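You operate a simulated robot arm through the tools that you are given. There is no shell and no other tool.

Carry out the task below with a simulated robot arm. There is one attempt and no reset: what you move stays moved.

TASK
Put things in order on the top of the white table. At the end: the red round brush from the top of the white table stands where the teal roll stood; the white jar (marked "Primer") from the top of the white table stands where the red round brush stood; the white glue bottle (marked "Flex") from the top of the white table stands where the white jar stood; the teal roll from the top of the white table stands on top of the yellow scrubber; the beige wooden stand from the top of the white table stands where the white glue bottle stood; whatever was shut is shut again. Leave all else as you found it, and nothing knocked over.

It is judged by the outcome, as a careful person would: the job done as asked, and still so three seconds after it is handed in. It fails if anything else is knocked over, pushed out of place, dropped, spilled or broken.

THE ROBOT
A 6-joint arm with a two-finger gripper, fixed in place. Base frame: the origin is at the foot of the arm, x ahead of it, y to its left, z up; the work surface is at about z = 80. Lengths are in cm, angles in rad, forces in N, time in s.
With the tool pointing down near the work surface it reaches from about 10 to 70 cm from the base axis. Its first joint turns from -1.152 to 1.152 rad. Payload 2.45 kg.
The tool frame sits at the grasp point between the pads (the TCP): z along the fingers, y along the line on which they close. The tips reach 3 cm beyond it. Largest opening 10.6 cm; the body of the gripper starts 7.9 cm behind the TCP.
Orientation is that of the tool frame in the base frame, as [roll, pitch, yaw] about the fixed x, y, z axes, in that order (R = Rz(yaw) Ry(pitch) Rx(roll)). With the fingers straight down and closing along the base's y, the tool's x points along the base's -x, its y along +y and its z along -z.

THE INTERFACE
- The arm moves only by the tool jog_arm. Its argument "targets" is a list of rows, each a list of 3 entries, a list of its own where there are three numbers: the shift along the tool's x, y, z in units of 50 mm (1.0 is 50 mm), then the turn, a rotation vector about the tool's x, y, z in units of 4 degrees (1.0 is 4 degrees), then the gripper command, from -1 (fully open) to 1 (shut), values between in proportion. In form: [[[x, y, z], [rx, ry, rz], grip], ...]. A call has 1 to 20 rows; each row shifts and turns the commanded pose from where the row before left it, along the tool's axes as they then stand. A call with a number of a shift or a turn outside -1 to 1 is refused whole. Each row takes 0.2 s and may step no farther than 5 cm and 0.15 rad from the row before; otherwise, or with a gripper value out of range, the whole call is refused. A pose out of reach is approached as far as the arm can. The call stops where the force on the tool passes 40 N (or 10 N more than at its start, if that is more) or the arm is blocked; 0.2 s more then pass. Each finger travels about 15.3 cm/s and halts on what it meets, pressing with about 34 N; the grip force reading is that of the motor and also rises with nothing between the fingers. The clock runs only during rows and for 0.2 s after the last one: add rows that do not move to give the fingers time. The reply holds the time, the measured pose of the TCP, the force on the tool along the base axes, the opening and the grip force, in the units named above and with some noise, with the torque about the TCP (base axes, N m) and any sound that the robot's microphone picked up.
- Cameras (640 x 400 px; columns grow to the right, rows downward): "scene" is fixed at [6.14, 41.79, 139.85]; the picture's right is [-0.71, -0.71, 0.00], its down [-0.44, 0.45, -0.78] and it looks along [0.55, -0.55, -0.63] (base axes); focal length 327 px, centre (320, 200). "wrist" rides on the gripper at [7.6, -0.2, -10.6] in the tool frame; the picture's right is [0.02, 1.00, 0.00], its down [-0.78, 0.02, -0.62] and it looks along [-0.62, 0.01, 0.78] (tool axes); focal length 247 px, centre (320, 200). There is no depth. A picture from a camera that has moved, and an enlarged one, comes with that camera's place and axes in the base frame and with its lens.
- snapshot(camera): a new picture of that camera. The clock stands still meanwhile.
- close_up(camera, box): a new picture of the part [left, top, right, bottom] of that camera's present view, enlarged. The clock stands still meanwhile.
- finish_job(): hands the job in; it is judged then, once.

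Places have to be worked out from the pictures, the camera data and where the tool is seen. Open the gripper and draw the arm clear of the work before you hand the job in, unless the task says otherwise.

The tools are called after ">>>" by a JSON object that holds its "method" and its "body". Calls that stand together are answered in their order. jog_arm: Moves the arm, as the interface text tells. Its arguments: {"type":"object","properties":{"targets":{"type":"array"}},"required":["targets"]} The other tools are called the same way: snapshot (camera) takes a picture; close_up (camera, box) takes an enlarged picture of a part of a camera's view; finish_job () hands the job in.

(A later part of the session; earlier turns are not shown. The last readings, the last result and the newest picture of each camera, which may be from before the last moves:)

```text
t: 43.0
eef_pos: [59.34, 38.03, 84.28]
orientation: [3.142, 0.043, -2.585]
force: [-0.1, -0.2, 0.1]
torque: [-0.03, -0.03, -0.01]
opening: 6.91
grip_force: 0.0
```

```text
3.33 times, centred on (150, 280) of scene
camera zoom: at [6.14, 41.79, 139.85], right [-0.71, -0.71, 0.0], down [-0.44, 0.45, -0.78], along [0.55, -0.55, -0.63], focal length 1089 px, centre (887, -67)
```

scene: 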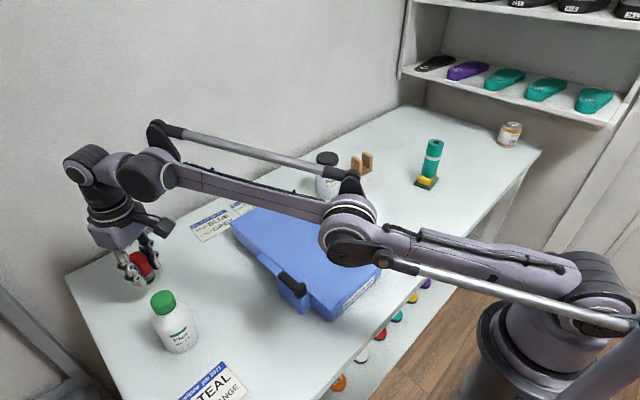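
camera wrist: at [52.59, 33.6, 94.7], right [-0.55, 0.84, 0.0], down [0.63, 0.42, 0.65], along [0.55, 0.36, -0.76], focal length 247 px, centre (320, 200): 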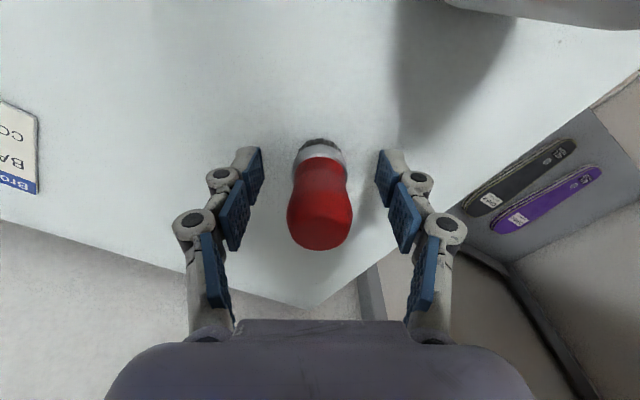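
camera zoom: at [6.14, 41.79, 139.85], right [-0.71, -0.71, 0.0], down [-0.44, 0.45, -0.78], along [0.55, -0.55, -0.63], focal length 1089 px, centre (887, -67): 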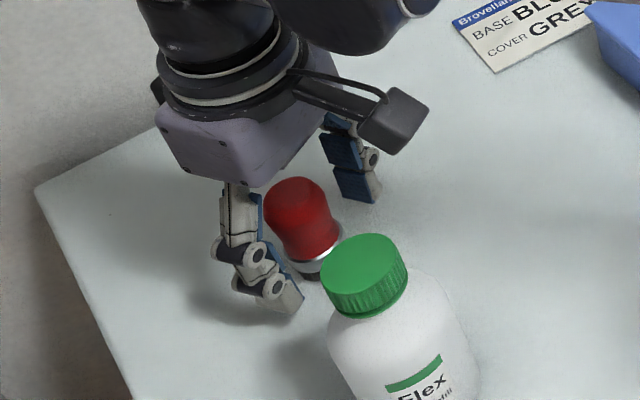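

The brush stands upright at the roll's former place. I withdraw upward and inward, remove the tilt, and rotate back to yaw 0.

>>> {"method": "jog_arm", "body": {"targets": [[[0.0, 0, -0.2], [0, 0, 0], -0.3], [[0.1, 0, -0.5], [0, 0, 0], -0.3], [[0.1, 0, -0.5], [0, 0, 0], -0.4], [[0.13, 0, -0.5], [0, 0, 0], -0.6], [[0.15, 0, -0.5], [0, 0, 0], -0.8], [[0.15, 0, -0.5], [0, 0, 0], -1], [[0.2, 0, -0.5], [0, 0, 0], -1], [[0.3, 0, -0.5], [0, 0, 0], -1], [[0.4, 0, -0.4], [0, 0, 0], -1], [[0, 0, 0], [0, 0.6, 0], -1], [[0, 0, 0], [0, 0, 1], -1], [[0, 0, 0], [0, 0, 1], -1], [[0, 0, 0], [0, 0, 1], -1], [[0, 0, 0], [0, 0, 1], -1], [[0, 0, 0], [0, 0, 1], -1], [[0, 0, 0], [0, 0, 1], -1], [[0, 0, 0], [0, 0, 1], -1], [[0, 0, 0], [0, 0, 1], -1]]}}

>>> {"method": "snapshot", "body": {"camera": "scene"}}

>>> {"method": "close_up", "body": {"camera": "scene", "box": [80, 220, 220, 340]}}

```text
t: 46.8
eef_pos: [52.16, 33.43, 104.52]
orientation: [-3.141, 0.001, 3.141]
force: [0.5, -0.5, 0.2]
torque: [0.0, -0.01, -0.01]
opening: 10.58
grip_force: 0.0
```

```text
taken
```

scene: 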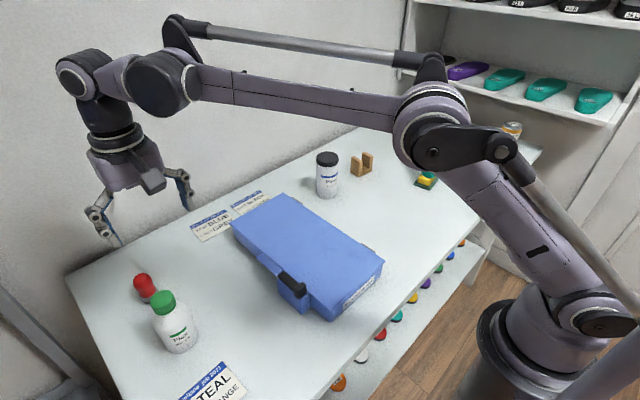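

```text
3.33 times, centred on (150, 280) of scene
camera zoom: at [6.14, 41.79, 139.85], right [-0.71, -0.71, 0.0], down [-0.44, 0.45, -0.78], along [0.55, -0.55, -0.63], focal length 1089 px, centre (887, -67)
```

zoom: 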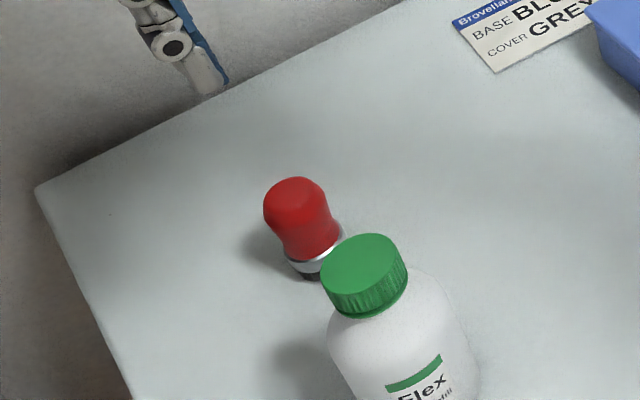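

The brush is standing alone properly. Now I travel across to the jar for a look from about (50, -14).

>>> {"method": "jog_arm", "body": {"targets": [[[0.04, -0.86, 0], [0, 0, 0], -1], [[0.04, -0.86, 0], [0, 0, 0], -1], [[0.04, -0.86, 0], [0, 0, 0], -1], [[0.04, -0.86, 0], [0, 0, 0], -1], [[0.04, -0.86, 0], [0, 0, 0], -1], [[0.04, -0.86, 0], [0, 0, 0], -1], [[0.04, -0.86, 0], [0, 0, 0], -1], [[0.04, -0.86, 0], [0, 0, 0], -1], [[0.04, -0.86, 0], [0, 0, 0], -1], [[0.04, -0.86, 0], [0, 0, 0], -1], [[0.04, -0.86, 0], [0, 0, 0], -1], [[0, 0, 0], [0, 0, 0], -1]]}}

>>> {"method": "snapshot", "body": {"camera": "wrist"}}

>>> {"method": "snapshot", "body": {"camera": "scene"}}

```text
t: 49.4
eef_pos: [49.96, -13.78, 104.69]
orientation: [-3.141, -0.001, 3.141]
force: [0.8, 0.2, 0.2]
torque: [-0.02, -0.01, 0.03]
opening: 10.6
grip_force: 0.0
```

```text
taken
camera wrist: at [42.25, -13.82, 115.22], right [-0.02, 1.0, 0.0], down [0.78, 0.02, 0.62], along [0.62, 0.01, -0.78], focal length 247 px, centre (320, 200)
```

wrist: 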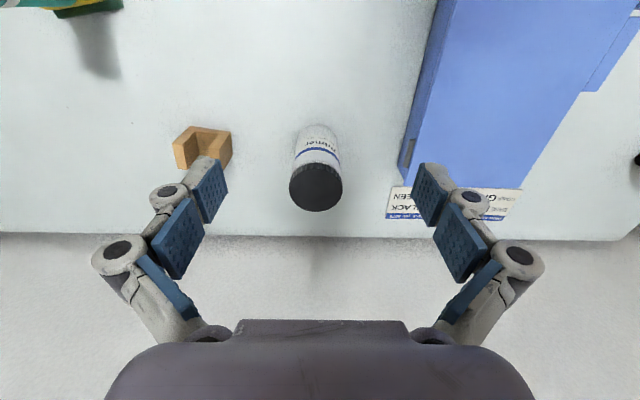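

```text
taken
```

scene: 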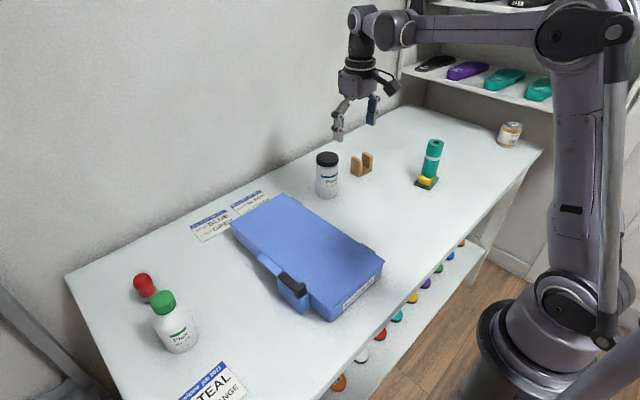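

The jar's axis is at about (59.0, -14.2), cap top z ≈ 92.5. I move over it and lower partway, then check alignment.

>>> {"method": "jog_arm", "body": {"targets": [[[-0.6, -0.025, 0], [0, 0, 0], -1], [[-0.6, -0.025, 0], [0, 0, 0], -1], [[-0.58, -0.025, 0], [0, 0, 0], -1], [[0, 0, 0.5], [0, 0, 0], -1], [[0, 0, 0.5], [0, 0, 0], -1], [[0, 0, 0.3], [0, 0, 0], -1], [[0, 0, 0], [0, 0, 0], -1]]}}

>>> {"method": "snapshot", "body": {"camera": "wrist"}}

>>> {"method": "close_up", "body": {"camera": "scene", "box": [280, 80, 420, 210]}}

```text
t: 51.0
eef_pos: [58.86, -14.03, 98.06]
orientation: [3.141, 0.0, -3.141]
force: [-0.5, 0.3, -0.2]
torque: [-0.03, 0.01, 0.0]
opening: 10.59
grip_force: 0.0
```

```text
taken
camera wrist: at [51.24, -14.21, 108.69], right [-0.02, 1.0, 0.0], down [0.78, 0.02, 0.62], along [0.62, 0.01, -0.78], focal length 247 px, centre (320, 200)
```

wrist: 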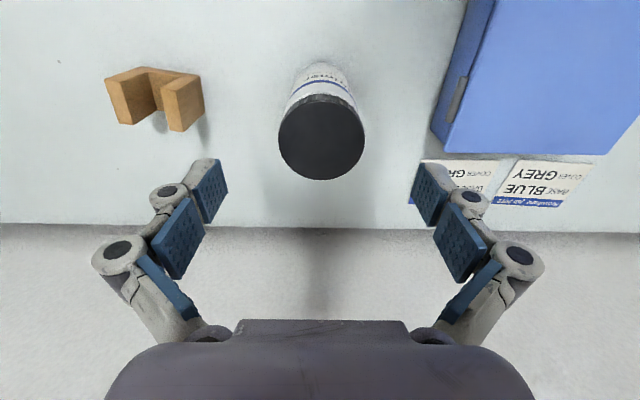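

```text
3.08 times, centred on (350, 145) of scene
camera zoom: at [6.14, 41.79, 139.85], right [-0.71, -0.71, 0.0], down [-0.44, 0.45, -0.78], along [0.55, -0.55, -0.63], focal length 1005 px, centre (228, 369)
```

zoom: 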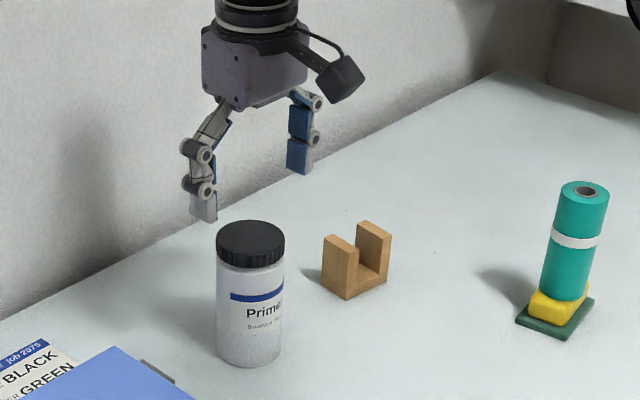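

The jar is centred between the open fingers (within 0.3 cm). Descending to z ≈ 86.5.

>>> {"method": "jog_arm", "body": {"targets": [[[0.03, 0, 0.4], [0, 0, 0], -1], [[0, 0, 0.4], [0, 0, 0], -1], [[0, 0, 0.5], [0, 0, 0], -1], [[0, 0, 0.5], [0, 0, 0], -1], [[0, 0, 0.4], [0, 0, 0], -1], [[0, 0, 0.11], [0, 0, 0], -1], [[0, 0, 0], [0, 0, 0], -1]]}}

>>> {"method": "snapshot", "body": {"camera": "wrist"}}

```text
t: 52.6
eef_pos: [58.61, -14.14, 86.56]
orientation: [-3.141, 0.001, -3.141]
force: [0.0, 0.5, 0.0]
torque: [-0.01, 0.0, 0.01]
opening: 10.61
grip_force: 0.1
```

```text
taken
camera wrist: at [51.07, -14.36, 97.18], right [-0.02, 1.0, 0.0], down [0.78, 0.02, 0.62], along [0.62, 0.01, -0.78], focal length 247 px, centre (320, 200)
```

wrist: 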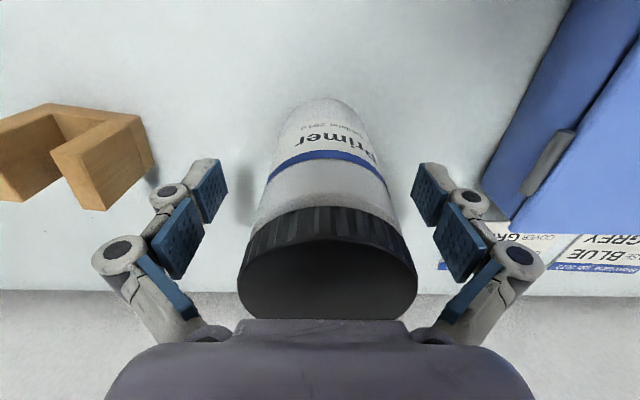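

Jar is between the pads. I nudge 0.15 cm in +y and close.

>>> {"method": "jog_arm", "body": {"targets": [[[0, 0.03, 0], [0, 0, 0], -0.6], [[0, 0, 0], [0, 0, 0], -0.3], [[0, 0, 0], [0, 0, 0], -0.1], [[0, 0, 0], [0, 0, 0], 1], [[0, 0, 0], [0, 0, 0], 1]]}}

>>> {"method": "snapshot", "body": {"camera": "wrist"}}

```text
t: 53.8
eef_pos: [58.67, -13.98, 86.53]
orientation: [-3.141, 0.0, 3.141]
force: [0.8, 2.3, 4.3]
torque: [-0.01, -0.01, -0.03]
opening: 6.0
grip_force: 33.9
```

```text
taken
camera wrist: at [51.04, -14.21, 97.23], right [-0.02, 1.0, 0.0], down [0.78, 0.02, 0.62], along [0.62, 0.01, -0.78], focal length 247 px, centre (320, 200)
```

wrist: 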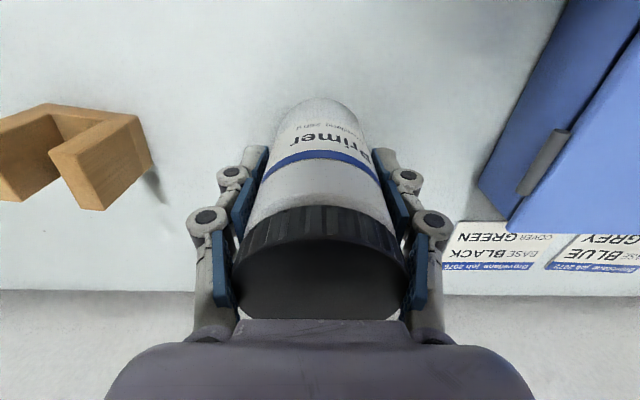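

Jar gripped (opening 6.0). I lift it smoothly to z ≈ 102.

>>> {"method": "jog_arm", "body": {"targets": [[[0, 0, -0.1], [0, 0, 0], 1], [[0, 0, -0.3], [0, 0, 0], 1], [[0, 0, -0.5], [0, 0, 0], 1], [[0, 0, -0.6], [0, 0, 0], 1], [[0, 0, -0.6], [0, 0, 0], 1], [[0, 0, -0.6], [0, 0, 0], 1], [[0, 0, -0.4], [0, 0, 0], 1], [[0, 0, 0], [0, 0, 0], 1]]}}

>>> {"method": "snapshot", "body": {"camera": "scene"}}

```text
t: 55.6
eef_pos: [58.41, -14.14, 101.97]
orientation: [3.141, -0.001, -3.141]
force: [0.6, -0.2, -3.3]
torque: [0.01, 0.01, -0.01]
opening: 5.99
grip_force: 33.6
```

```text
taken
```

scene: 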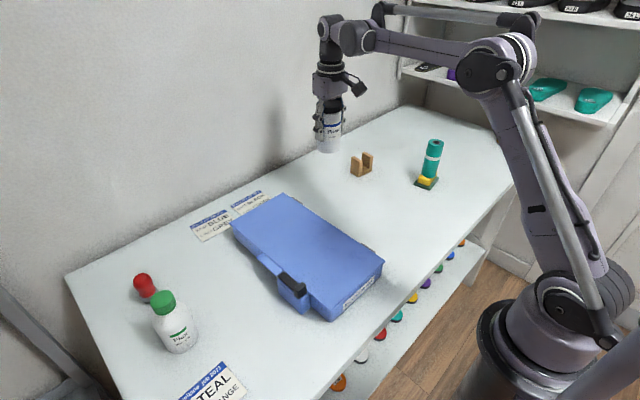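

The jar is held securely. I carry it at z ≈ 102 over the case to the brush's former place.

>>> {"method": "jog_arm", "body": {"targets": [[[0.056, 0.3, 0], [0, 0, 0], 1], [[0.056, 0.5, 0], [0, 0, 0], 1], [[0.056, 0.65, 0], [0, 0, 0], 1], [[0.056, 0.65, 0], [0, 0, 0], 1], [[0.056, 0.65, 0], [0, 0, 0], 1], [[0.056, 0.65, 0], [0, 0, 0], 1], [[0.056, 0.65, 0], [0, 0, 0], 1], [[0.056, 0.65, 0], [0, 0, 0], 1], [[0.056, 0.65, 0], [0, 0, 0], 1], [[0.056, 0.65, 0], [0, 0, 0], 1], [[0.056, 0.65, 0], [0, 0, 0], 1], [[0.056, 0.65, 0], [0, 0, 0], 1], [[0.056, 0.28, 0], [0, 0, 0], 1], [[0, 0, 0], [0, 0, 0], 1]]}}

>>> {"method": "snapshot", "body": {"camera": "wrist"}}

>>> {"method": "snapshot", "body": {"camera": "scene"}}

```text
t: 58.6
eef_pos: [55.13, 23.74, 102.02]
orientation: [-3.141, 0.0, -3.141]
force: [0.8, 0.1, -3.3]
torque: [0.0, 0.02, -0.02]
opening: 5.99
grip_force: 34.4
```

```text
taken
camera wrist: at [47.54, 23.67, 112.57], right [-0.02, 1.0, 0.0], down [0.78, 0.02, 0.62], along [0.62, 0.01, -0.78], focal length 247 px, centre (320, 200)
```

wrist: 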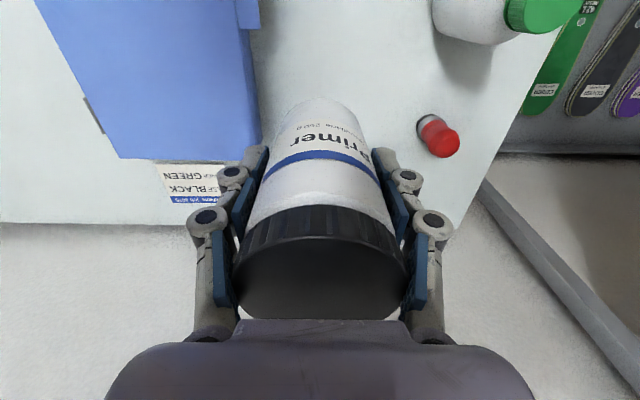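

```text
taken
```

scene: 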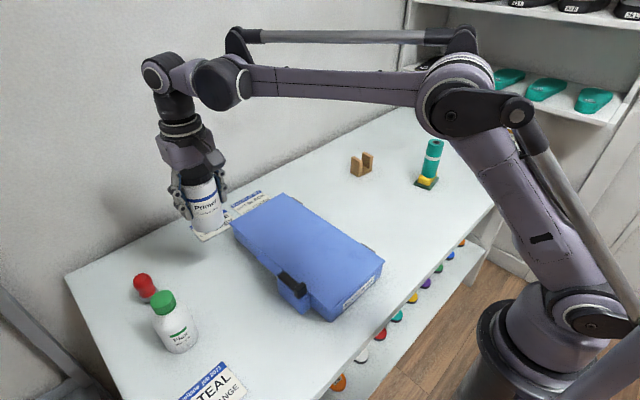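

The jar is over the brush's old spot, and the brush is seen at about (59.4, 38.3) as intended. I lower the jar to about 1 cm above the table.

>>> {"method": "jog_arm", "body": {"targets": [[[0, 0.01, 0.3], [0, 0, 0], 1], [[0, 0.01, 0.5], [0, 0, 0], 1], [[0, 0, 0.6], [0, 0, 0], 1], [[0, 0, 0.6], [0, 0, 0], 1], [[0, 0, 0.5], [0, 0, 0], 1], [[0, 0, 0.3], [0, 0, 0], 1], [[0, 0, 0.1], [0, 0, 0], 1], [[0, 0, 0], [0, 0, 0], 1]]}}

>>> {"method": "close_up", "body": {"camera": "scene", "box": [140, 160, 300, 300]}}

>>> {"method": "snapshot", "body": {"camera": "wrist"}}

```text
t: 60.4
eef_pos: [55.16, 23.89, 87.43]
orientation: [3.141, 0.0, -3.141]
force: [0.2, -0.3, -2.4]
torque: [-0.02, 0.01, 0.01]
opening: 5.99
grip_force: 33.7
```

```text
2.86 times, centred on (220, 230) of scene
camera zoom: at [6.15, 41.8, 139.85], right [-0.71, -0.71, 0.0], down [-0.44, 0.45, -0.78], along [0.55, -0.55, -0.63], focal length 933 px, centre (606, 114)
```

zoom: 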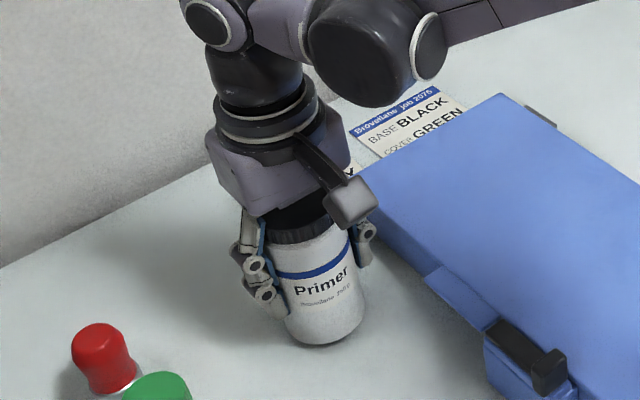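

```text
taken
camera wrist: at [47.39, 23.81, 98.13], right [-0.02, 1.0, 0.0], down [0.78, 0.02, 0.62], along [0.62, 0.01, -0.78], focal length 247 px, centre (320, 200)
```

wrist: 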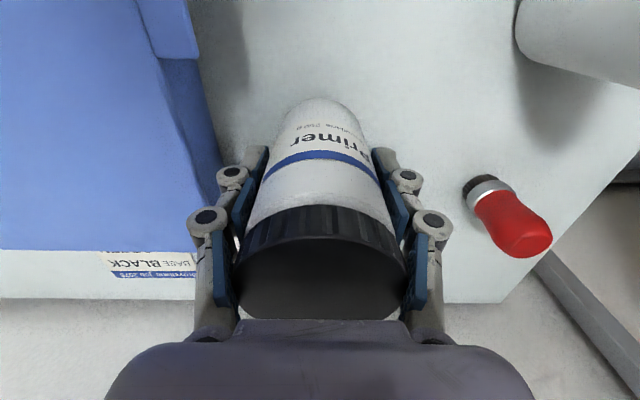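

The jar's base projects to about (55.1, 24.1), matching the brush's old place. I lower the final centimetre in small steps.

>>> {"method": "jog_arm", "body": {"targets": [[[0, -0.02, 0.1], [0, 0, 0], 1], [[0, 0, 0.03], [0, 0, 0], 1], [[0, 0, 0], [0, 0, 0], 1]]}}

>>> {"method": "jog_arm", "body": {"targets": [[[0, 0, 0.03], [0, 0, 0], 1], [[0, 0, 0], [0, 0, 0], 1]]}}

>>> {"method": "jog_arm", "body": {"targets": [[[0, 0, 0.03], [0, 0, 0], 1], [[0, 0, 0], [0, 0, 0], 1]]}}

```text
t: 61.2
eef_pos: [54.92, 23.82, 86.83]
orientation: [-3.142, 0.0, 3.142]
force: [-0.2, -0.2, -2.5]
torque: [0.01, -0.03, -0.03]
opening: 5.99
grip_force: 33.9
```

```text
t: 61.8
eef_pos: [54.99, 23.93, 86.68]
orientation: [-3.141, -0.003, 3.141]
force: [0.2, -0.6, -2.9]
torque: [0.03, 0.04, 0.01]
opening: 6.0
grip_force: 34.5
```

```text
t: 62.4
eef_pos: [54.96, 23.85, 86.66]
orientation: [-3.141, 0.0, -3.141]
force: [-0.9, 2.0, 7.5]
torque: [-0.1, -0.04, 0.02]
opening: 5.99
grip_force: 33.7
```

Contact felt (net +10 N). I release gently, opening to about 8 cm only.

>>> {"method": "jog_arm", "body": {"targets": [[[0, 0, -0.01], [0, 0, 0], 0.2], [[0, 0, 0], [0, 0, 0], -0.1], [[0, 0, 0], [0, 0, 0], -0.2], [[0, 0, 0], [0, 0, 0], -0.35], [[0, 0, 0], [0, 0, 0], -0.55], [[0, 0, 0], [0, 0, 0], -0.55]]}}

>>> {"method": "close_up", "body": {"camera": "scene", "box": [140, 160, 300, 300]}}

>>> {"method": "snapshot", "body": {"camera": "wrist"}}

```text
t: 63.8
eef_pos: [54.95, 23.86, 86.62]
orientation: [3.141, 0.0, -3.14]
force: [0.4, 0.3, -0.1]
torque: [0.0, -0.01, -0.01]
opening: 8.22
grip_force: 0.0
```

```text
2.86 times, centred on (220, 230) of scene
camera zoom: at [6.14, 41.79, 139.85], right [-0.71, -0.71, 0.0], down [-0.44, 0.45, -0.78], along [0.55, -0.55, -0.63], focal length 933 px, centre (606, 114)
```

zoom: 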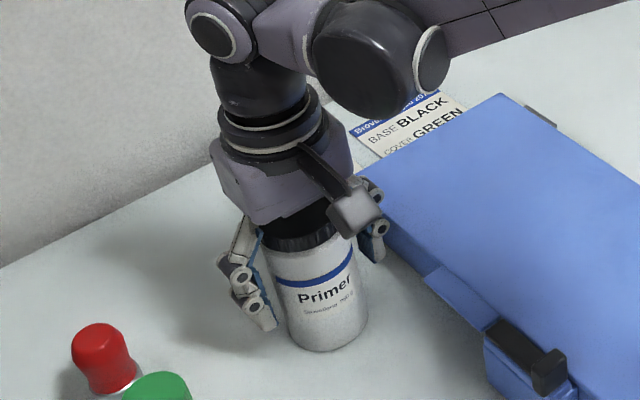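

```text
taken
camera wrist: at [47.34, 23.76, 97.28], right [-0.02, 1.0, 0.0], down [0.78, 0.02, 0.62], along [0.62, 0.01, -0.78], focal length 247 px, centre (320, 200)
```

wrist: 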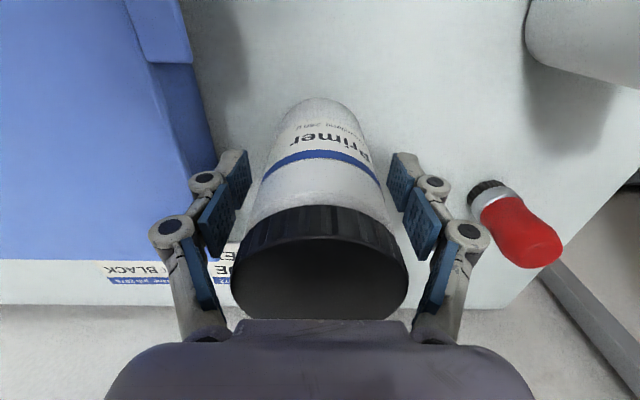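

The jar stands free between the fingers. I raise straight up to z ≈ 104.

>>> {"method": "jog_arm", "body": {"targets": [[[0, 0, -0.2], [0, 0, 0], -0.55], [[0, 0, -0.5], [0, 0, 0], -0.55], [[0, 0, -0.6], [0, 0, 0], -0.55], [[0, 0, -0.6], [0, 0, 0], -0.6], [[0, 0, -0.6], [0, 0, 0], -0.8], [[0, 0, -0.6], [0, 0, 0], -1], [[0, 0, -0.4], [0, 0, 0], -1], [[0, 0, 0], [0, 0, 0], -1]]}}

>>> {"method": "snapshot", "body": {"camera": "wrist"}}

>>> {"method": "snapshot", "body": {"camera": "scene"}}

```text
t: 65.6
eef_pos: [54.97, 23.75, 104.11]
orientation: [-3.141, 0.001, -3.14]
force: [0.5, -0.6, -0.6]
torque: [0.0, 0.01, 0.02]
opening: 10.57
grip_force: 0.0
```

```text
taken
camera wrist: at [47.3, 23.76, 114.76], right [-0.02, 1.0, 0.0], down [0.78, 0.02, 0.62], along [0.62, 0.01, -0.78], focal length 247 px, centre (320, 200)
```

wrist: 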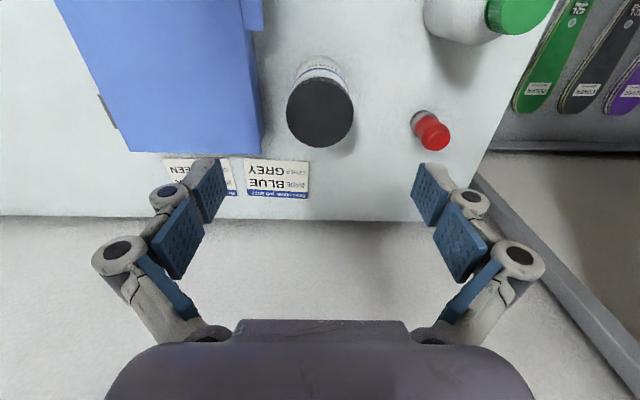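

```text
taken
```

scene: 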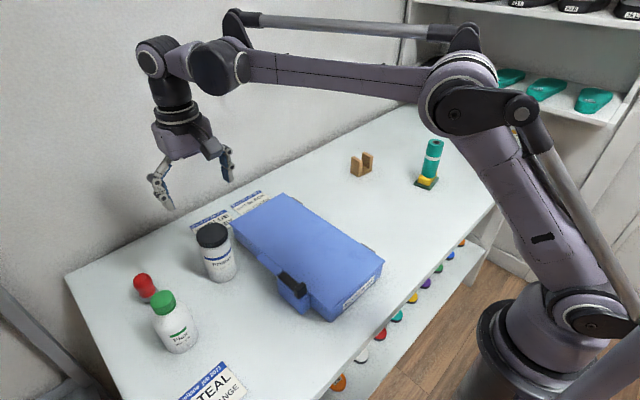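

Next the glue bottle. I enlarge it in the scene view and move the wrist to view it from about (38, 38).

>>> {"method": "close_up", "body": {"camera": "scene", "box": [130, 270, 220, 370]}}

>>> {"method": "jog_arm", "body": {"targets": [[[0.6, 0.5, 0], [0, 0, 0], -1], [[0.6, 0.5, 0], [0, 0, 0], -1], [[0.6, 0.5, 0], [0, 0, 0], -1], [[0.6, 0.5, 0], [0, 0, 0], -1], [[0.6, 0.5, 0], [0, 0, 0], -1], [[0.4, 0.34, 0], [0, 0, 0], -1], [[0, 0, 0], [0, 0, 0], -1]]}}

>>> {"method": "snapshot", "body": {"camera": "wrist"}}

```text
4.00 times, centred on (175, 320) of scene
camera zoom: at [6.14, 41.79, 139.85], right [-0.71, -0.71, 0.0], down [-0.44, 0.45, -0.78], along [0.55, -0.55, -0.63], focal length 1307 px, centre (900, -280)
```

zoom: 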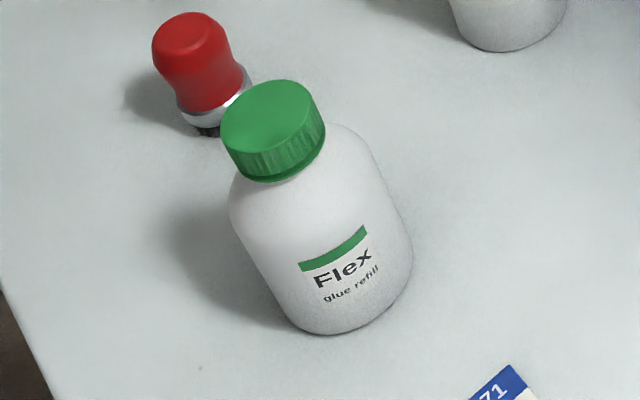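

```text
t: 67.2
eef_pos: [37.85, 37.94, 104.05]
orientation: [-3.141, 0.001, -3.14]
force: [0.0, 0.3, 0.2]
torque: [-0.01, 0.0, 0.01]
opening: 10.62
grip_force: 0.1
```

```text
taken
camera wrist: at [30.25, 37.89, 114.69], right [-0.02, 1.0, 0.0], down [0.78, 0.02, 0.62], along [0.62, 0.01, -0.78], focal length 247 px, centre (320, 200)
```

wrist: 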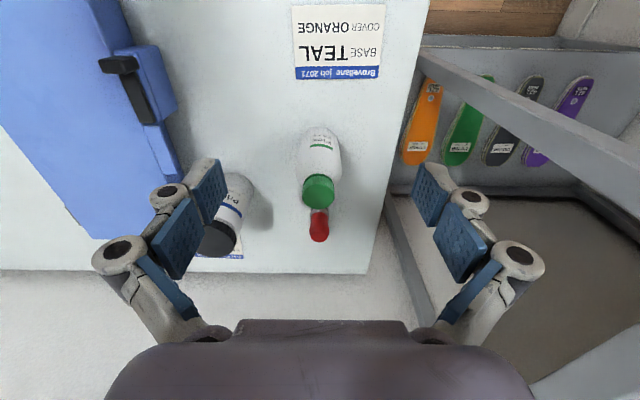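

The bottle's axis is at about (47.05, 38.0), body diameter about 7 cm, top at z ≈ 92.4. I move above it and lower to z ≈ 97.5 to check alignment.

>>> {"method": "jog_arm", "body": {"targets": [[[-0.61, 0.005, 0], [0, 0, 0], -1], [[-0.61, 0.005, 0], [0, 0, 0], -1], [[-0.62, 0.005, 0], [0, 0, 0], -1], [[0, 0, 0.5], [0, 0, 0], -1], [[0, 0, 0.5], [0, 0, 0], -1], [[0, 0, 0.3], [0, 0, 0], -1], [[0, 0, 0], [0, 0, 0], -1]]}}

>>> {"method": "snapshot", "body": {"camera": "wrist"}}

>>> {"method": "close_up", "body": {"camera": "scene", "box": [90, 190, 260, 370]}}

```text
t: 68.8
eef_pos: [47.36, 37.97, 97.54]
orientation: [-3.14, 0.001, -3.141]
force: [-0.8, 0.0, -1.0]
torque: [0.01, 0.0, -0.03]
opening: 10.62
grip_force: 0.0
```

```text
taken
camera wrist: at [39.57, 37.91, 108.24], right [-0.02, 1.0, 0.0], down [0.78, 0.02, 0.62], along [0.62, 0.01, -0.78], focal length 247 px, centre (320, 200)
```

wrist: 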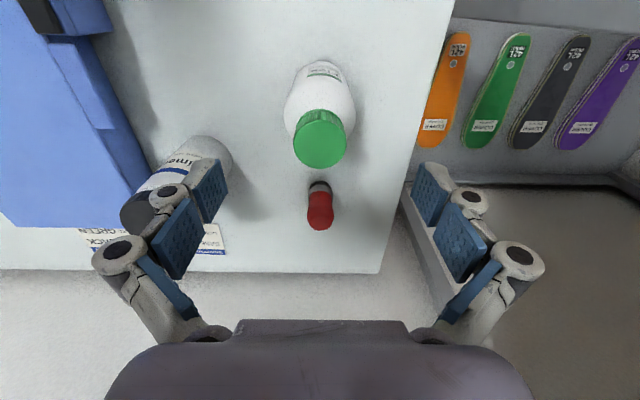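

```text
2.22 times, centred on (175, 280) of scene
camera zoom: at [6.14, 41.79, 139.85], right [-0.71, -0.71, 0.0], down [-0.44, 0.45, -0.78], along [0.55, -0.55, -0.63], focal length 726 px, centre (642, 22)
```

zoom: 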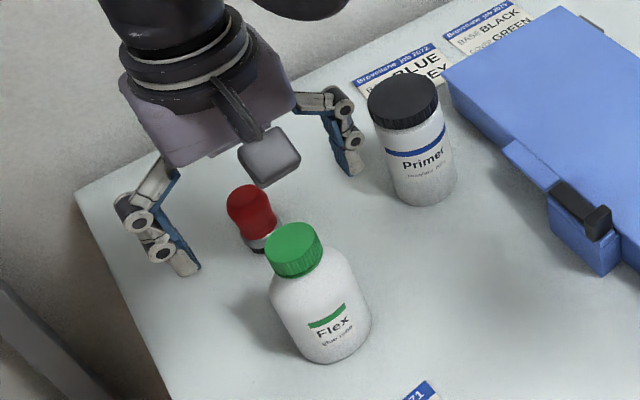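

Aligned well: the bottle is centred between the fingers. Descending to z ≈ 86.3.

>>> {"method": "jog_arm", "body": {"targets": [[[0.02, -0.01, 0.4], [0, 0, 0], -1], [[0, 0, 0.5], [0, 0, 0], -1], [[0, 0, 0.5], [0, 0, 0], -1], [[0, 0, 0.5], [0, 0, 0], -1], [[0, 0, 0.35], [0, 0, 0], -1], [[0, 0, 0], [0, 0, 0], -1]]}}

>>> {"method": "snapshot", "body": {"camera": "wrist"}}

>>> {"method": "close_up", "body": {"camera": "scene", "box": [90, 220, 260, 370]}}

```text
t: 70.2
eef_pos: [47.28, 38.08, 86.34]
orientation: [-3.141, 0.0, 3.14]
force: [0.5, -0.3, -1.1]
torque: [0.0, 0.01, -0.03]
opening: 10.59
grip_force: 0.1
```

```text
taken
camera wrist: at [39.52, 37.99, 96.94], right [-0.02, 1.0, 0.0], down [0.78, 0.02, 0.62], along [0.62, 0.01, -0.78], focal length 247 px, centre (320, 200)
```

wrist: 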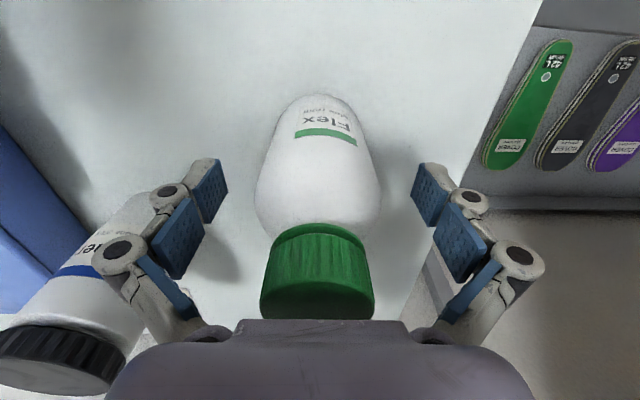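

```text
2.67 times, centred on (175, 295) of scene
camera zoom: at [6.14, 41.79, 139.85], right [-0.71, -0.71, 0.0], down [-0.44, 0.45, -0.78], along [0.55, -0.55, -0.63], focal length 871 px, centre (707, -53)
```

zoom: 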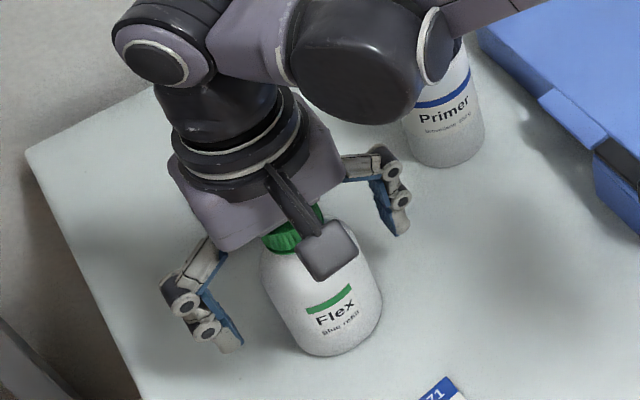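

Fingers straddle the bottle with clearance. Closing.

>>> {"method": "jog_arm", "body": {"targets": [[[0, 0, 0], [0, 0, 0], -0.7], [[0, 0, 0], [0, 0, 0], -0.45], [[0, 0, 0], [0, 0, 0], -0.2], [[0, 0, 0], [0, 0, 0], 1], [[0, 0, 0], [0, 0, 0], 1]]}}

>>> {"method": "snapshot", "body": {"camera": "wrist"}}

```text
t: 71.4
eef_pos: [47.21, 38.14, 86.24]
orientation: [3.141, 0.001, 3.141]
force: [0.7, 0.2, 4.1]
torque: [-0.18, 0.01, 0.06]
opening: 5.86
grip_force: 34.0
```

```text
taken
camera wrist: at [39.52, 37.98, 97.0], right [-0.02, 1.0, 0.0], down [0.78, 0.02, 0.62], along [0.62, 0.01, -0.78], focal length 247 px, centre (320, 200)
```

wrist: 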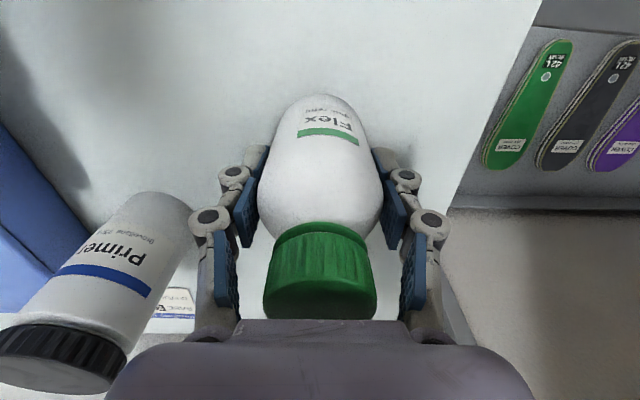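

Gripped at 5.86. I lift a little first and check that it hangs straight.

>>> {"method": "jog_arm", "body": {"targets": [[[0, 0, -0.1], [0, 0, 0], 1], [[0, 0, -0.2], [0, 0, 0], 1], [[0, 0, -0.3], [0, 0, 0], 1], [[0, 0, 0], [0, 0, 0], 1]]}}

>>> {"method": "snapshot", "body": {"camera": "wrist"}}

>>> {"method": "close_up", "body": {"camera": "scene", "box": [90, 220, 260, 370]}}

```text
t: 72.4
eef_pos: [47.23, 38.03, 89.44]
orientation: [-3.14, 0.0, -3.141]
force: [-0.4, -1.4, -3.4]
torque: [0.01, -0.02, -0.03]
opening: 5.84
grip_force: 34.2
```

```text
taken
camera wrist: at [39.52, 37.99, 99.99], right [-0.02, 1.0, 0.0], down [0.78, 0.02, 0.62], along [0.62, 0.01, -0.78], focal length 247 px, centre (320, 200)
```

wrist: 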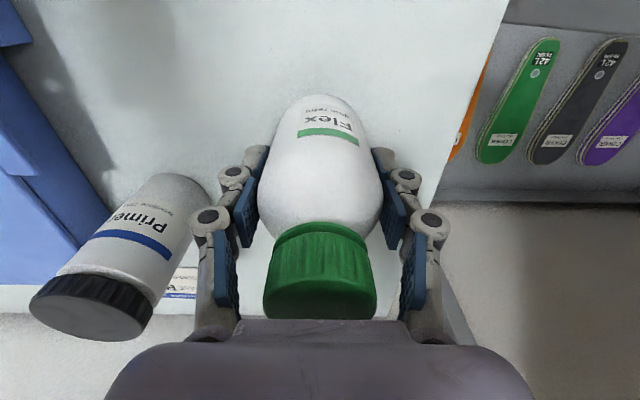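

```text
2.67 times, centred on (175, 295) of scene
camera zoom: at [6.15, 41.8, 139.85], right [-0.71, -0.71, 0.0], down [-0.44, 0.45, -0.78], along [0.55, -0.55, -0.63], focal length 871 px, centre (707, -53)
```

zoom: 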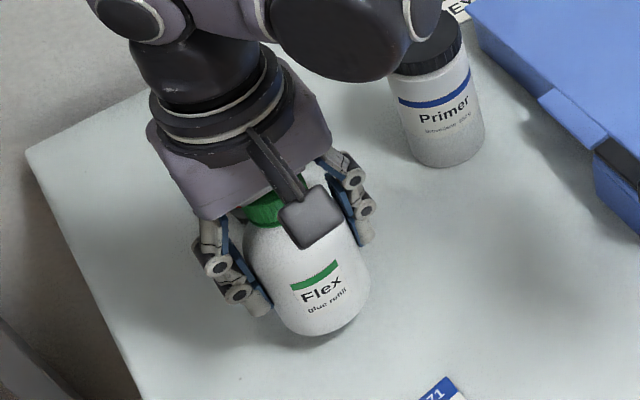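

The bottle hangs straight with about 3 N of load. I lift on to z ≈ 103.5, clear of the jar top.

>>> {"method": "jog_arm", "body": {"targets": [[[0, 0, -0.3], [0, 0, 0], 1], [[0, 0, -0.5], [0, 0, 0], 1], [[0, 0, -0.6], [0, 0, 0], 1], [[0, 0, -0.6], [0, 0, 0], 1], [[0, 0, -0.5], [0, 0, 0], 1], [[0, 0, -0.3], [0, 0, 0], 1], [[0, 0, 0], [0, 0, 0], 1]]}}

>>> {"method": "snapshot", "body": {"camera": "scene"}}

```text
t: 74.0
eef_pos: [47.09, 38.01, 103.43]
orientation: [3.141, 0.0, 3.141]
force: [-0.2, 0.2, -3.1]
torque: [-0.03, 0.03, 0.0]
opening: 5.83
grip_force: 33.9
```

```text
taken
```

scene: 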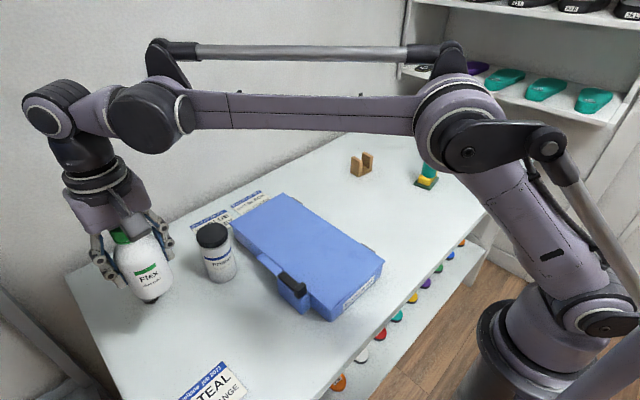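

Now I carry the bottle high across to the jar's former place at (58.75, -14.1).

>>> {"method": "jog_arm", "body": {"targets": [[[-0.1, -0.3, 0], [0, 0, 0], 1], [[-0.13, -0.5, 0], [0, 0, 0], 1], [[-0.15, -0.7, 0], [0, 0, 0], 1], [[-0.15, -0.7, 0], [0, 0, 0], 1], [[-0.15, -0.7, 0], [0, 0, 0], 1], [[-0.15, -0.7, 0], [0, 0, 0], 1], [[-0.15, -0.7, 0], [0, 0, 0], 1], [[-0.15, -0.7, 0], [0, 0, 0], 1], [[-0.15, -0.7, 0], [0, 0, 0], 1], [[-0.15, -0.7, 0], [0, 0, 0], 1], [[-0.15, -0.7, 0], [0, 0, 0], 1], [[-0.15, -0.7, 0], [0, 0, 0], 1], [[-0.15, -0.7, 0], [0, 0, 0], 1], [[-0.15, -0.7, 0], [0, 0, 0], 1], [[-0.15, -0.7, 0], [0, 0, 0], 1], [[-0.15, -0.52, 0], [0, 0, 0], 1], [[0, 0, 0], [0, 0, 0], 1]]}}

>>> {"method": "snapshot", "body": {"camera": "wrist"}}

>>> {"method": "snapshot", "body": {"camera": "scene"}}

```text
t: 77.6
eef_pos: [58.73, -14.08, 103.29]
orientation: [-3.141, 0.002, 3.141]
force: [-0.5, 0.8, -2.1]
torque: [-0.01, 0.0, 0.01]
opening: 5.86
grip_force: 34.0
```

```text
taken
camera wrist: at [51.11, -14.18, 113.96], right [-0.02, 1.0, 0.0], down [0.78, 0.02, 0.62], along [0.62, 0.01, -0.78], focal length 247 px, centre (320, 200)
```

wrist: 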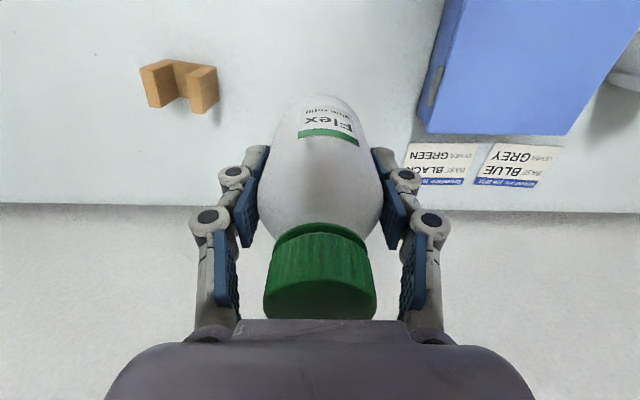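

```text
taken
```

scene: 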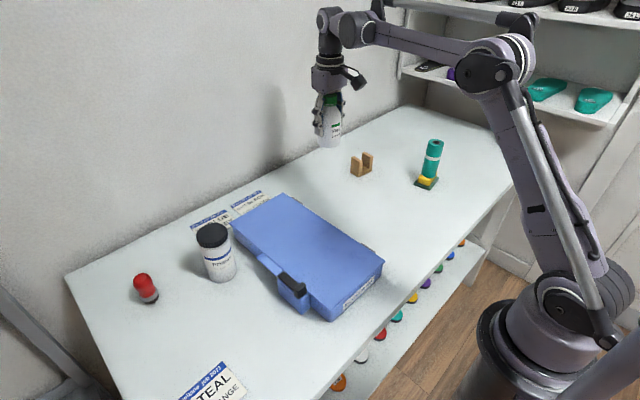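

All placed items look right. I lower the bottle to about 1 cm above contact.

>>> {"method": "jog_arm", "body": {"targets": [[[0, 0, 0.3], [0, 0, 0], 1], [[0, 0, 0.5], [0, 0, 0], 1], [[0, 0, 0.6], [0, 0, 0], 1], [[0, 0, 0.6], [0, 0, 0], 1], [[0, 0, 0.6], [0, 0, 0], 1], [[0, 0, 0.4], [0, 0, 0], 1], [[0, 0, 0.2], [0, 0, 0], 1], [[0, 0, 0], [0, 0, 0], 1]]}}

>>> {"method": "close_up", "body": {"camera": "scene", "box": [280, 100, 420, 220]}}

>>> {"method": "jog_arm", "body": {"targets": [[[0, 0, 0.1], [0, 0, 0], 1], [[0, 0, 0.04], [0, 0, 0], 1], [[0, 0, 0], [0, 0, 0], 1]]}}

```text
t: 79.4
eef_pos: [58.78, -13.95, 87.42]
orientation: [-3.14, -0.002, -3.141]
force: [-0.6, -0.7, -2.5]
torque: [-0.01, -0.01, 0.01]
opening: 5.85
grip_force: 33.9
```

```text
3.33 times, centred on (350, 160) of scene
camera zoom: at [6.15, 41.79, 139.85], right [-0.71, -0.71, 0.0], down [-0.44, 0.45, -0.78], along [0.55, -0.55, -0.63], focal length 1089 px, centre (220, 333)
```

zoom: 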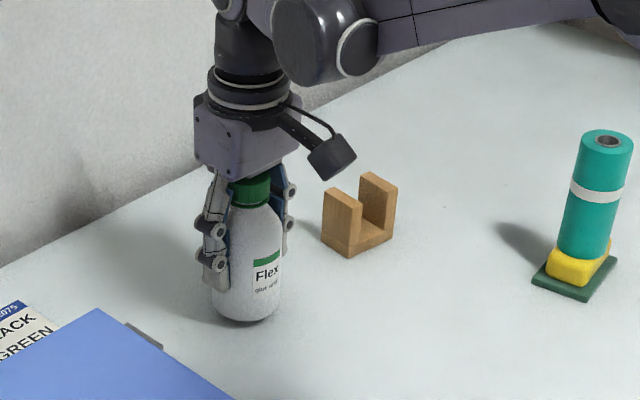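

```text
t: 80.2
eef_pos: [58.85, -14.0, 86.61]
orientation: [3.14, 0.0, -3.141]
force: [-0.1, 0.2, -3.1]
torque: [0.04, -0.04, -0.01]
opening: 5.85
grip_force: 33.8
```

No contact yet at z ≈ 86.6; I continue with small steps.

>>> {"method": "jog_arm", "body": {"targets": [[[0, 0, 0.04], [0, 0, 0], 1], [[0, 0, 0], [0, 0, 0], 1]]}}

>>> {"method": "jog_arm", "body": {"targets": [[[0, 0, 0.03], [0, 0, 0], 1], [[0, 0, 0], [0, 0, 0], 1]]}}

```text
t: 80.8
eef_pos: [58.9, -14.2, 86.53]
orientation: [3.141, 0.0, 3.141]
force: [-0.2, -0.5, -1.9]
torque: [-0.04, -0.01, 0.0]
opening: 5.86
grip_force: 33.8
```

```text
t: 81.4
eef_pos: [58.86, -14.13, 86.38]
orientation: [3.141, 0.0, 3.14]
force: [2.8, 0.2, 11.2]
torque: [-0.07, 0.05, 0.09]
opening: 5.83
grip_force: 34.0
```

Contact (net +13 N). I unload slightly and release gently.

>>> {"method": "jog_arm", "body": {"targets": [[[0, 0, -0.012], [0, 0, 0], 0.2], [[0, 0, 0], [0, 0, 0], -0.08], [[0, 0, 0], [0, 0, 0], -0.18], [[0, 0, 0], [0, 0, 0], -0.35], [[0, 0, 0], [0, 0, 0], -0.6], [[0, 0, 0], [0, 0, 0], -0.8], [[0, 0, 0], [0, 0, 0], -0.8]]}}

>>> {"method": "snapshot", "body": {"camera": "wrist"}}

>>> {"method": "close_up", "body": {"camera": "scene", "box": [280, 100, 420, 220]}}

```text
t: 83.0
eef_pos: [58.81, -14.05, 86.41]
orientation: [3.14, 0.0, 3.141]
force: [-0.1, 0.1, 0.1]
torque: [0.0, -0.03, -0.01]
opening: 9.52
grip_force: 0.0
```

```text
taken
camera wrist: at [51.17, -14.18, 96.98], right [-0.02, 1.0, 0.0], down [0.78, 0.02, 0.62], along [0.62, 0.01, -0.78], focal length 247 px, centre (320, 200)
```

wrist: 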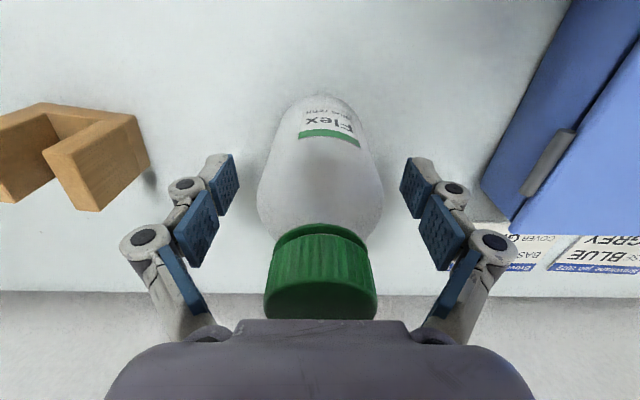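

```text
3.33 times, centred on (350, 160) of scene
camera zoom: at [6.14, 41.79, 139.85], right [-0.71, -0.71, 0.0], down [-0.44, 0.45, -0.78], along [0.55, -0.55, -0.63], focal length 1089 px, centre (220, 333)
```

zoom: 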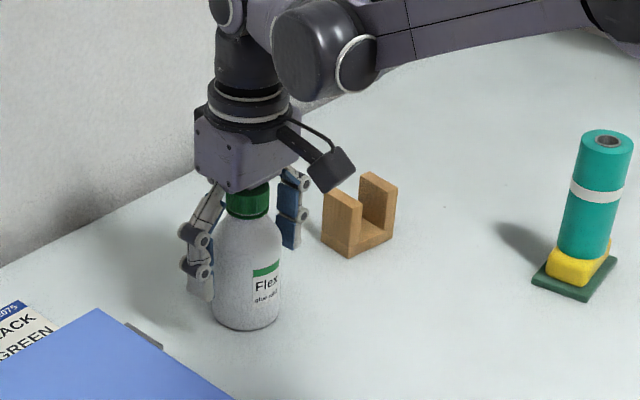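

The bottle stands free. I rise straight up and then move back to look at the wooden stand.

>>> {"method": "jog_arm", "body": {"targets": [[[0, 0, -0.2], [0, 0, 0], -0.8], [[0, 0, -0.5], [0, 0, 0], -0.8], [[0, 0, -0.6], [0, 0, 0], -0.8], [[0, 0, -0.6], [0, 0, 0], -1], [[0, 0, -0.6], [0, 0, 0], -1], [[0, 0, -0.6], [0, 0, 0], -1], [[0, 0, -0.4], [0, 0, 0], -1], [[0.5, -0.6, 0], [0, 0, 0], -1], [[0.5, -0.7, 0], [0, 0, 0], -1], [[0.5, -0.7, 0], [0, 0, 0], -1], [[0.3, -0.7, 0], [0, 0, 0], -1], [[0.2, -0.5, 0], [0, 0, 0], -1], [[0, 0, 0], [0, 0, 0], -1]]}}

>>> {"method": "snapshot", "body": {"camera": "wrist"}}

>>> {"method": "snapshot", "body": {"camera": "scene"}}

```text
t: 85.8
eef_pos: [48.76, -30.06, 103.66]
orientation: [3.14, 0.0, 3.14]
force: [0.6, -0.1, 0.6]
torque: [-0.02, 0.01, 0.0]
opening: 10.58
grip_force: 0.0
```

```text
taken
camera wrist: at [41.18, -30.14, 114.4], right [-0.02, 1.0, 0.0], down [0.78, 0.02, 0.62], along [0.62, 0.01, -0.78], focal length 247 px, centre (320, 200)
```

wrist: 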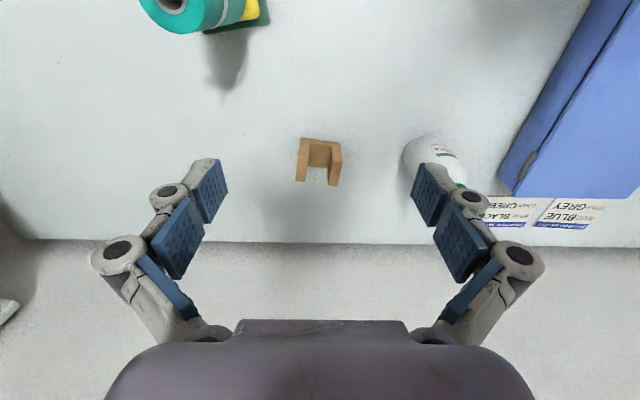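

```text
taken
```

scene: 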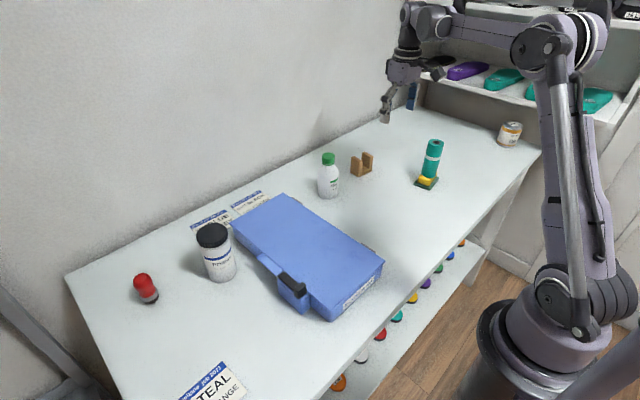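

I enlarge the wooden stand in the wrist view to measure its pose.

>>> {"method": "close_up", "body": {"camera": "wrist", "box": [270, 115, 370, 205]}}

>>> {"method": "close_up", "body": {"camera": "scene", "box": [310, 135, 390, 205]}}

```text
4.44 times, centred on (320, 160) of wrist
camera zoom: at [41.18, -30.14, 114.4], right [-0.02, 1.0, 0.0], down [0.78, 0.02, 0.62], along [0.62, 0.01, -0.78], focal length 1098 px, centre (320, 378)
```

zoom: 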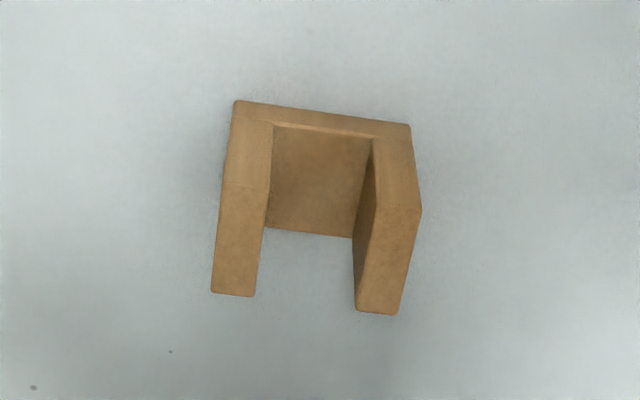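

```text
5.71 times, centred on (350, 170) of scene
camera zoom: at [6.14, 41.79, 139.85], right [-0.71, -0.71, 0.0], down [-0.44, 0.45, -0.78], along [0.55, -0.55, -0.63], focal length 1867 px, centre (149, 371)
```

zoom: 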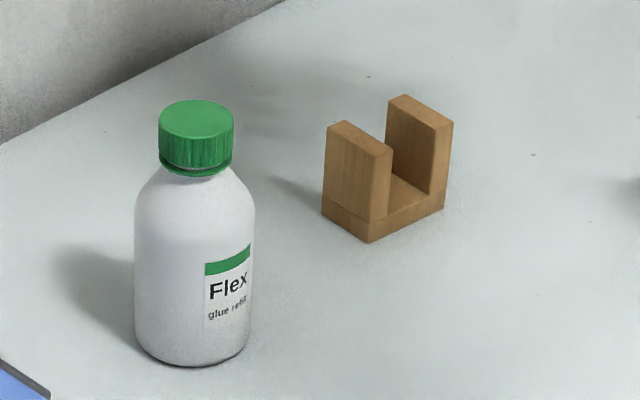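

The stand measures about 6.0 × 3.9 × 5.5 cm, centred at about (59.15, -30.1), turned about -6.7°. I turn the gripper to match, move over it while descending a bit, and check.

>>> {"method": "jog_arm", "body": {"targets": [[[0, 0, 0], [0, 0, 0.84], -1], [[0, 0, 0], [0, 0, 0.84], -1], [[-0.68, 0.078, 0.4], [0, 0, 0], -1], [[-0.69, 0.078, 0.4], [0, 0, 0], -1], [[-0.69, 0.078, 0.4], [0, 0, 0], -1], [[0, 0, 0], [0, 0, 0], -1]]}}

>>> {"method": "snapshot", "body": {"camera": "wrist"}}

>>> {"method": "snapshot", "body": {"camera": "scene"}}

```text
t: 87.2
eef_pos: [59.35, -29.86, 97.8]
orientation: [-3.141, 0.0, 3.025]
force: [0.1, -0.6, -0.4]
torque: [-0.01, 0.03, 0.02]
opening: 10.61
grip_force: 0.0
```

```text
taken
camera wrist: at [51.7, -29.16, 108.46], right [0.1, 1.0, 0.0], down [0.78, -0.07, 0.62], along [0.62, -0.06, -0.78], focal length 247 px, centre (320, 200)
```

wrist: 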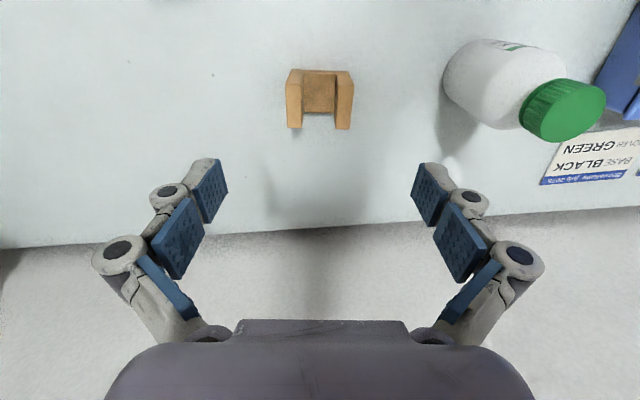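

```text
taken
```

scene: 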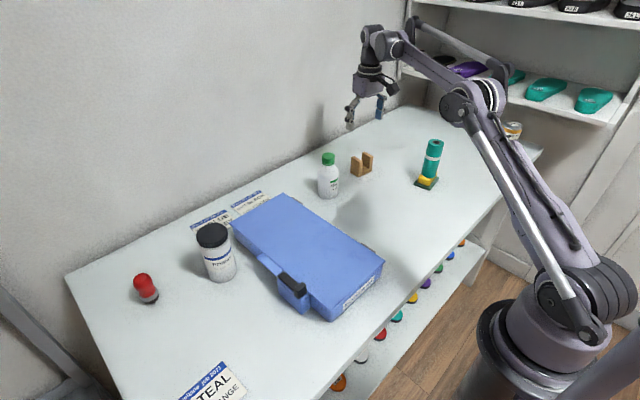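

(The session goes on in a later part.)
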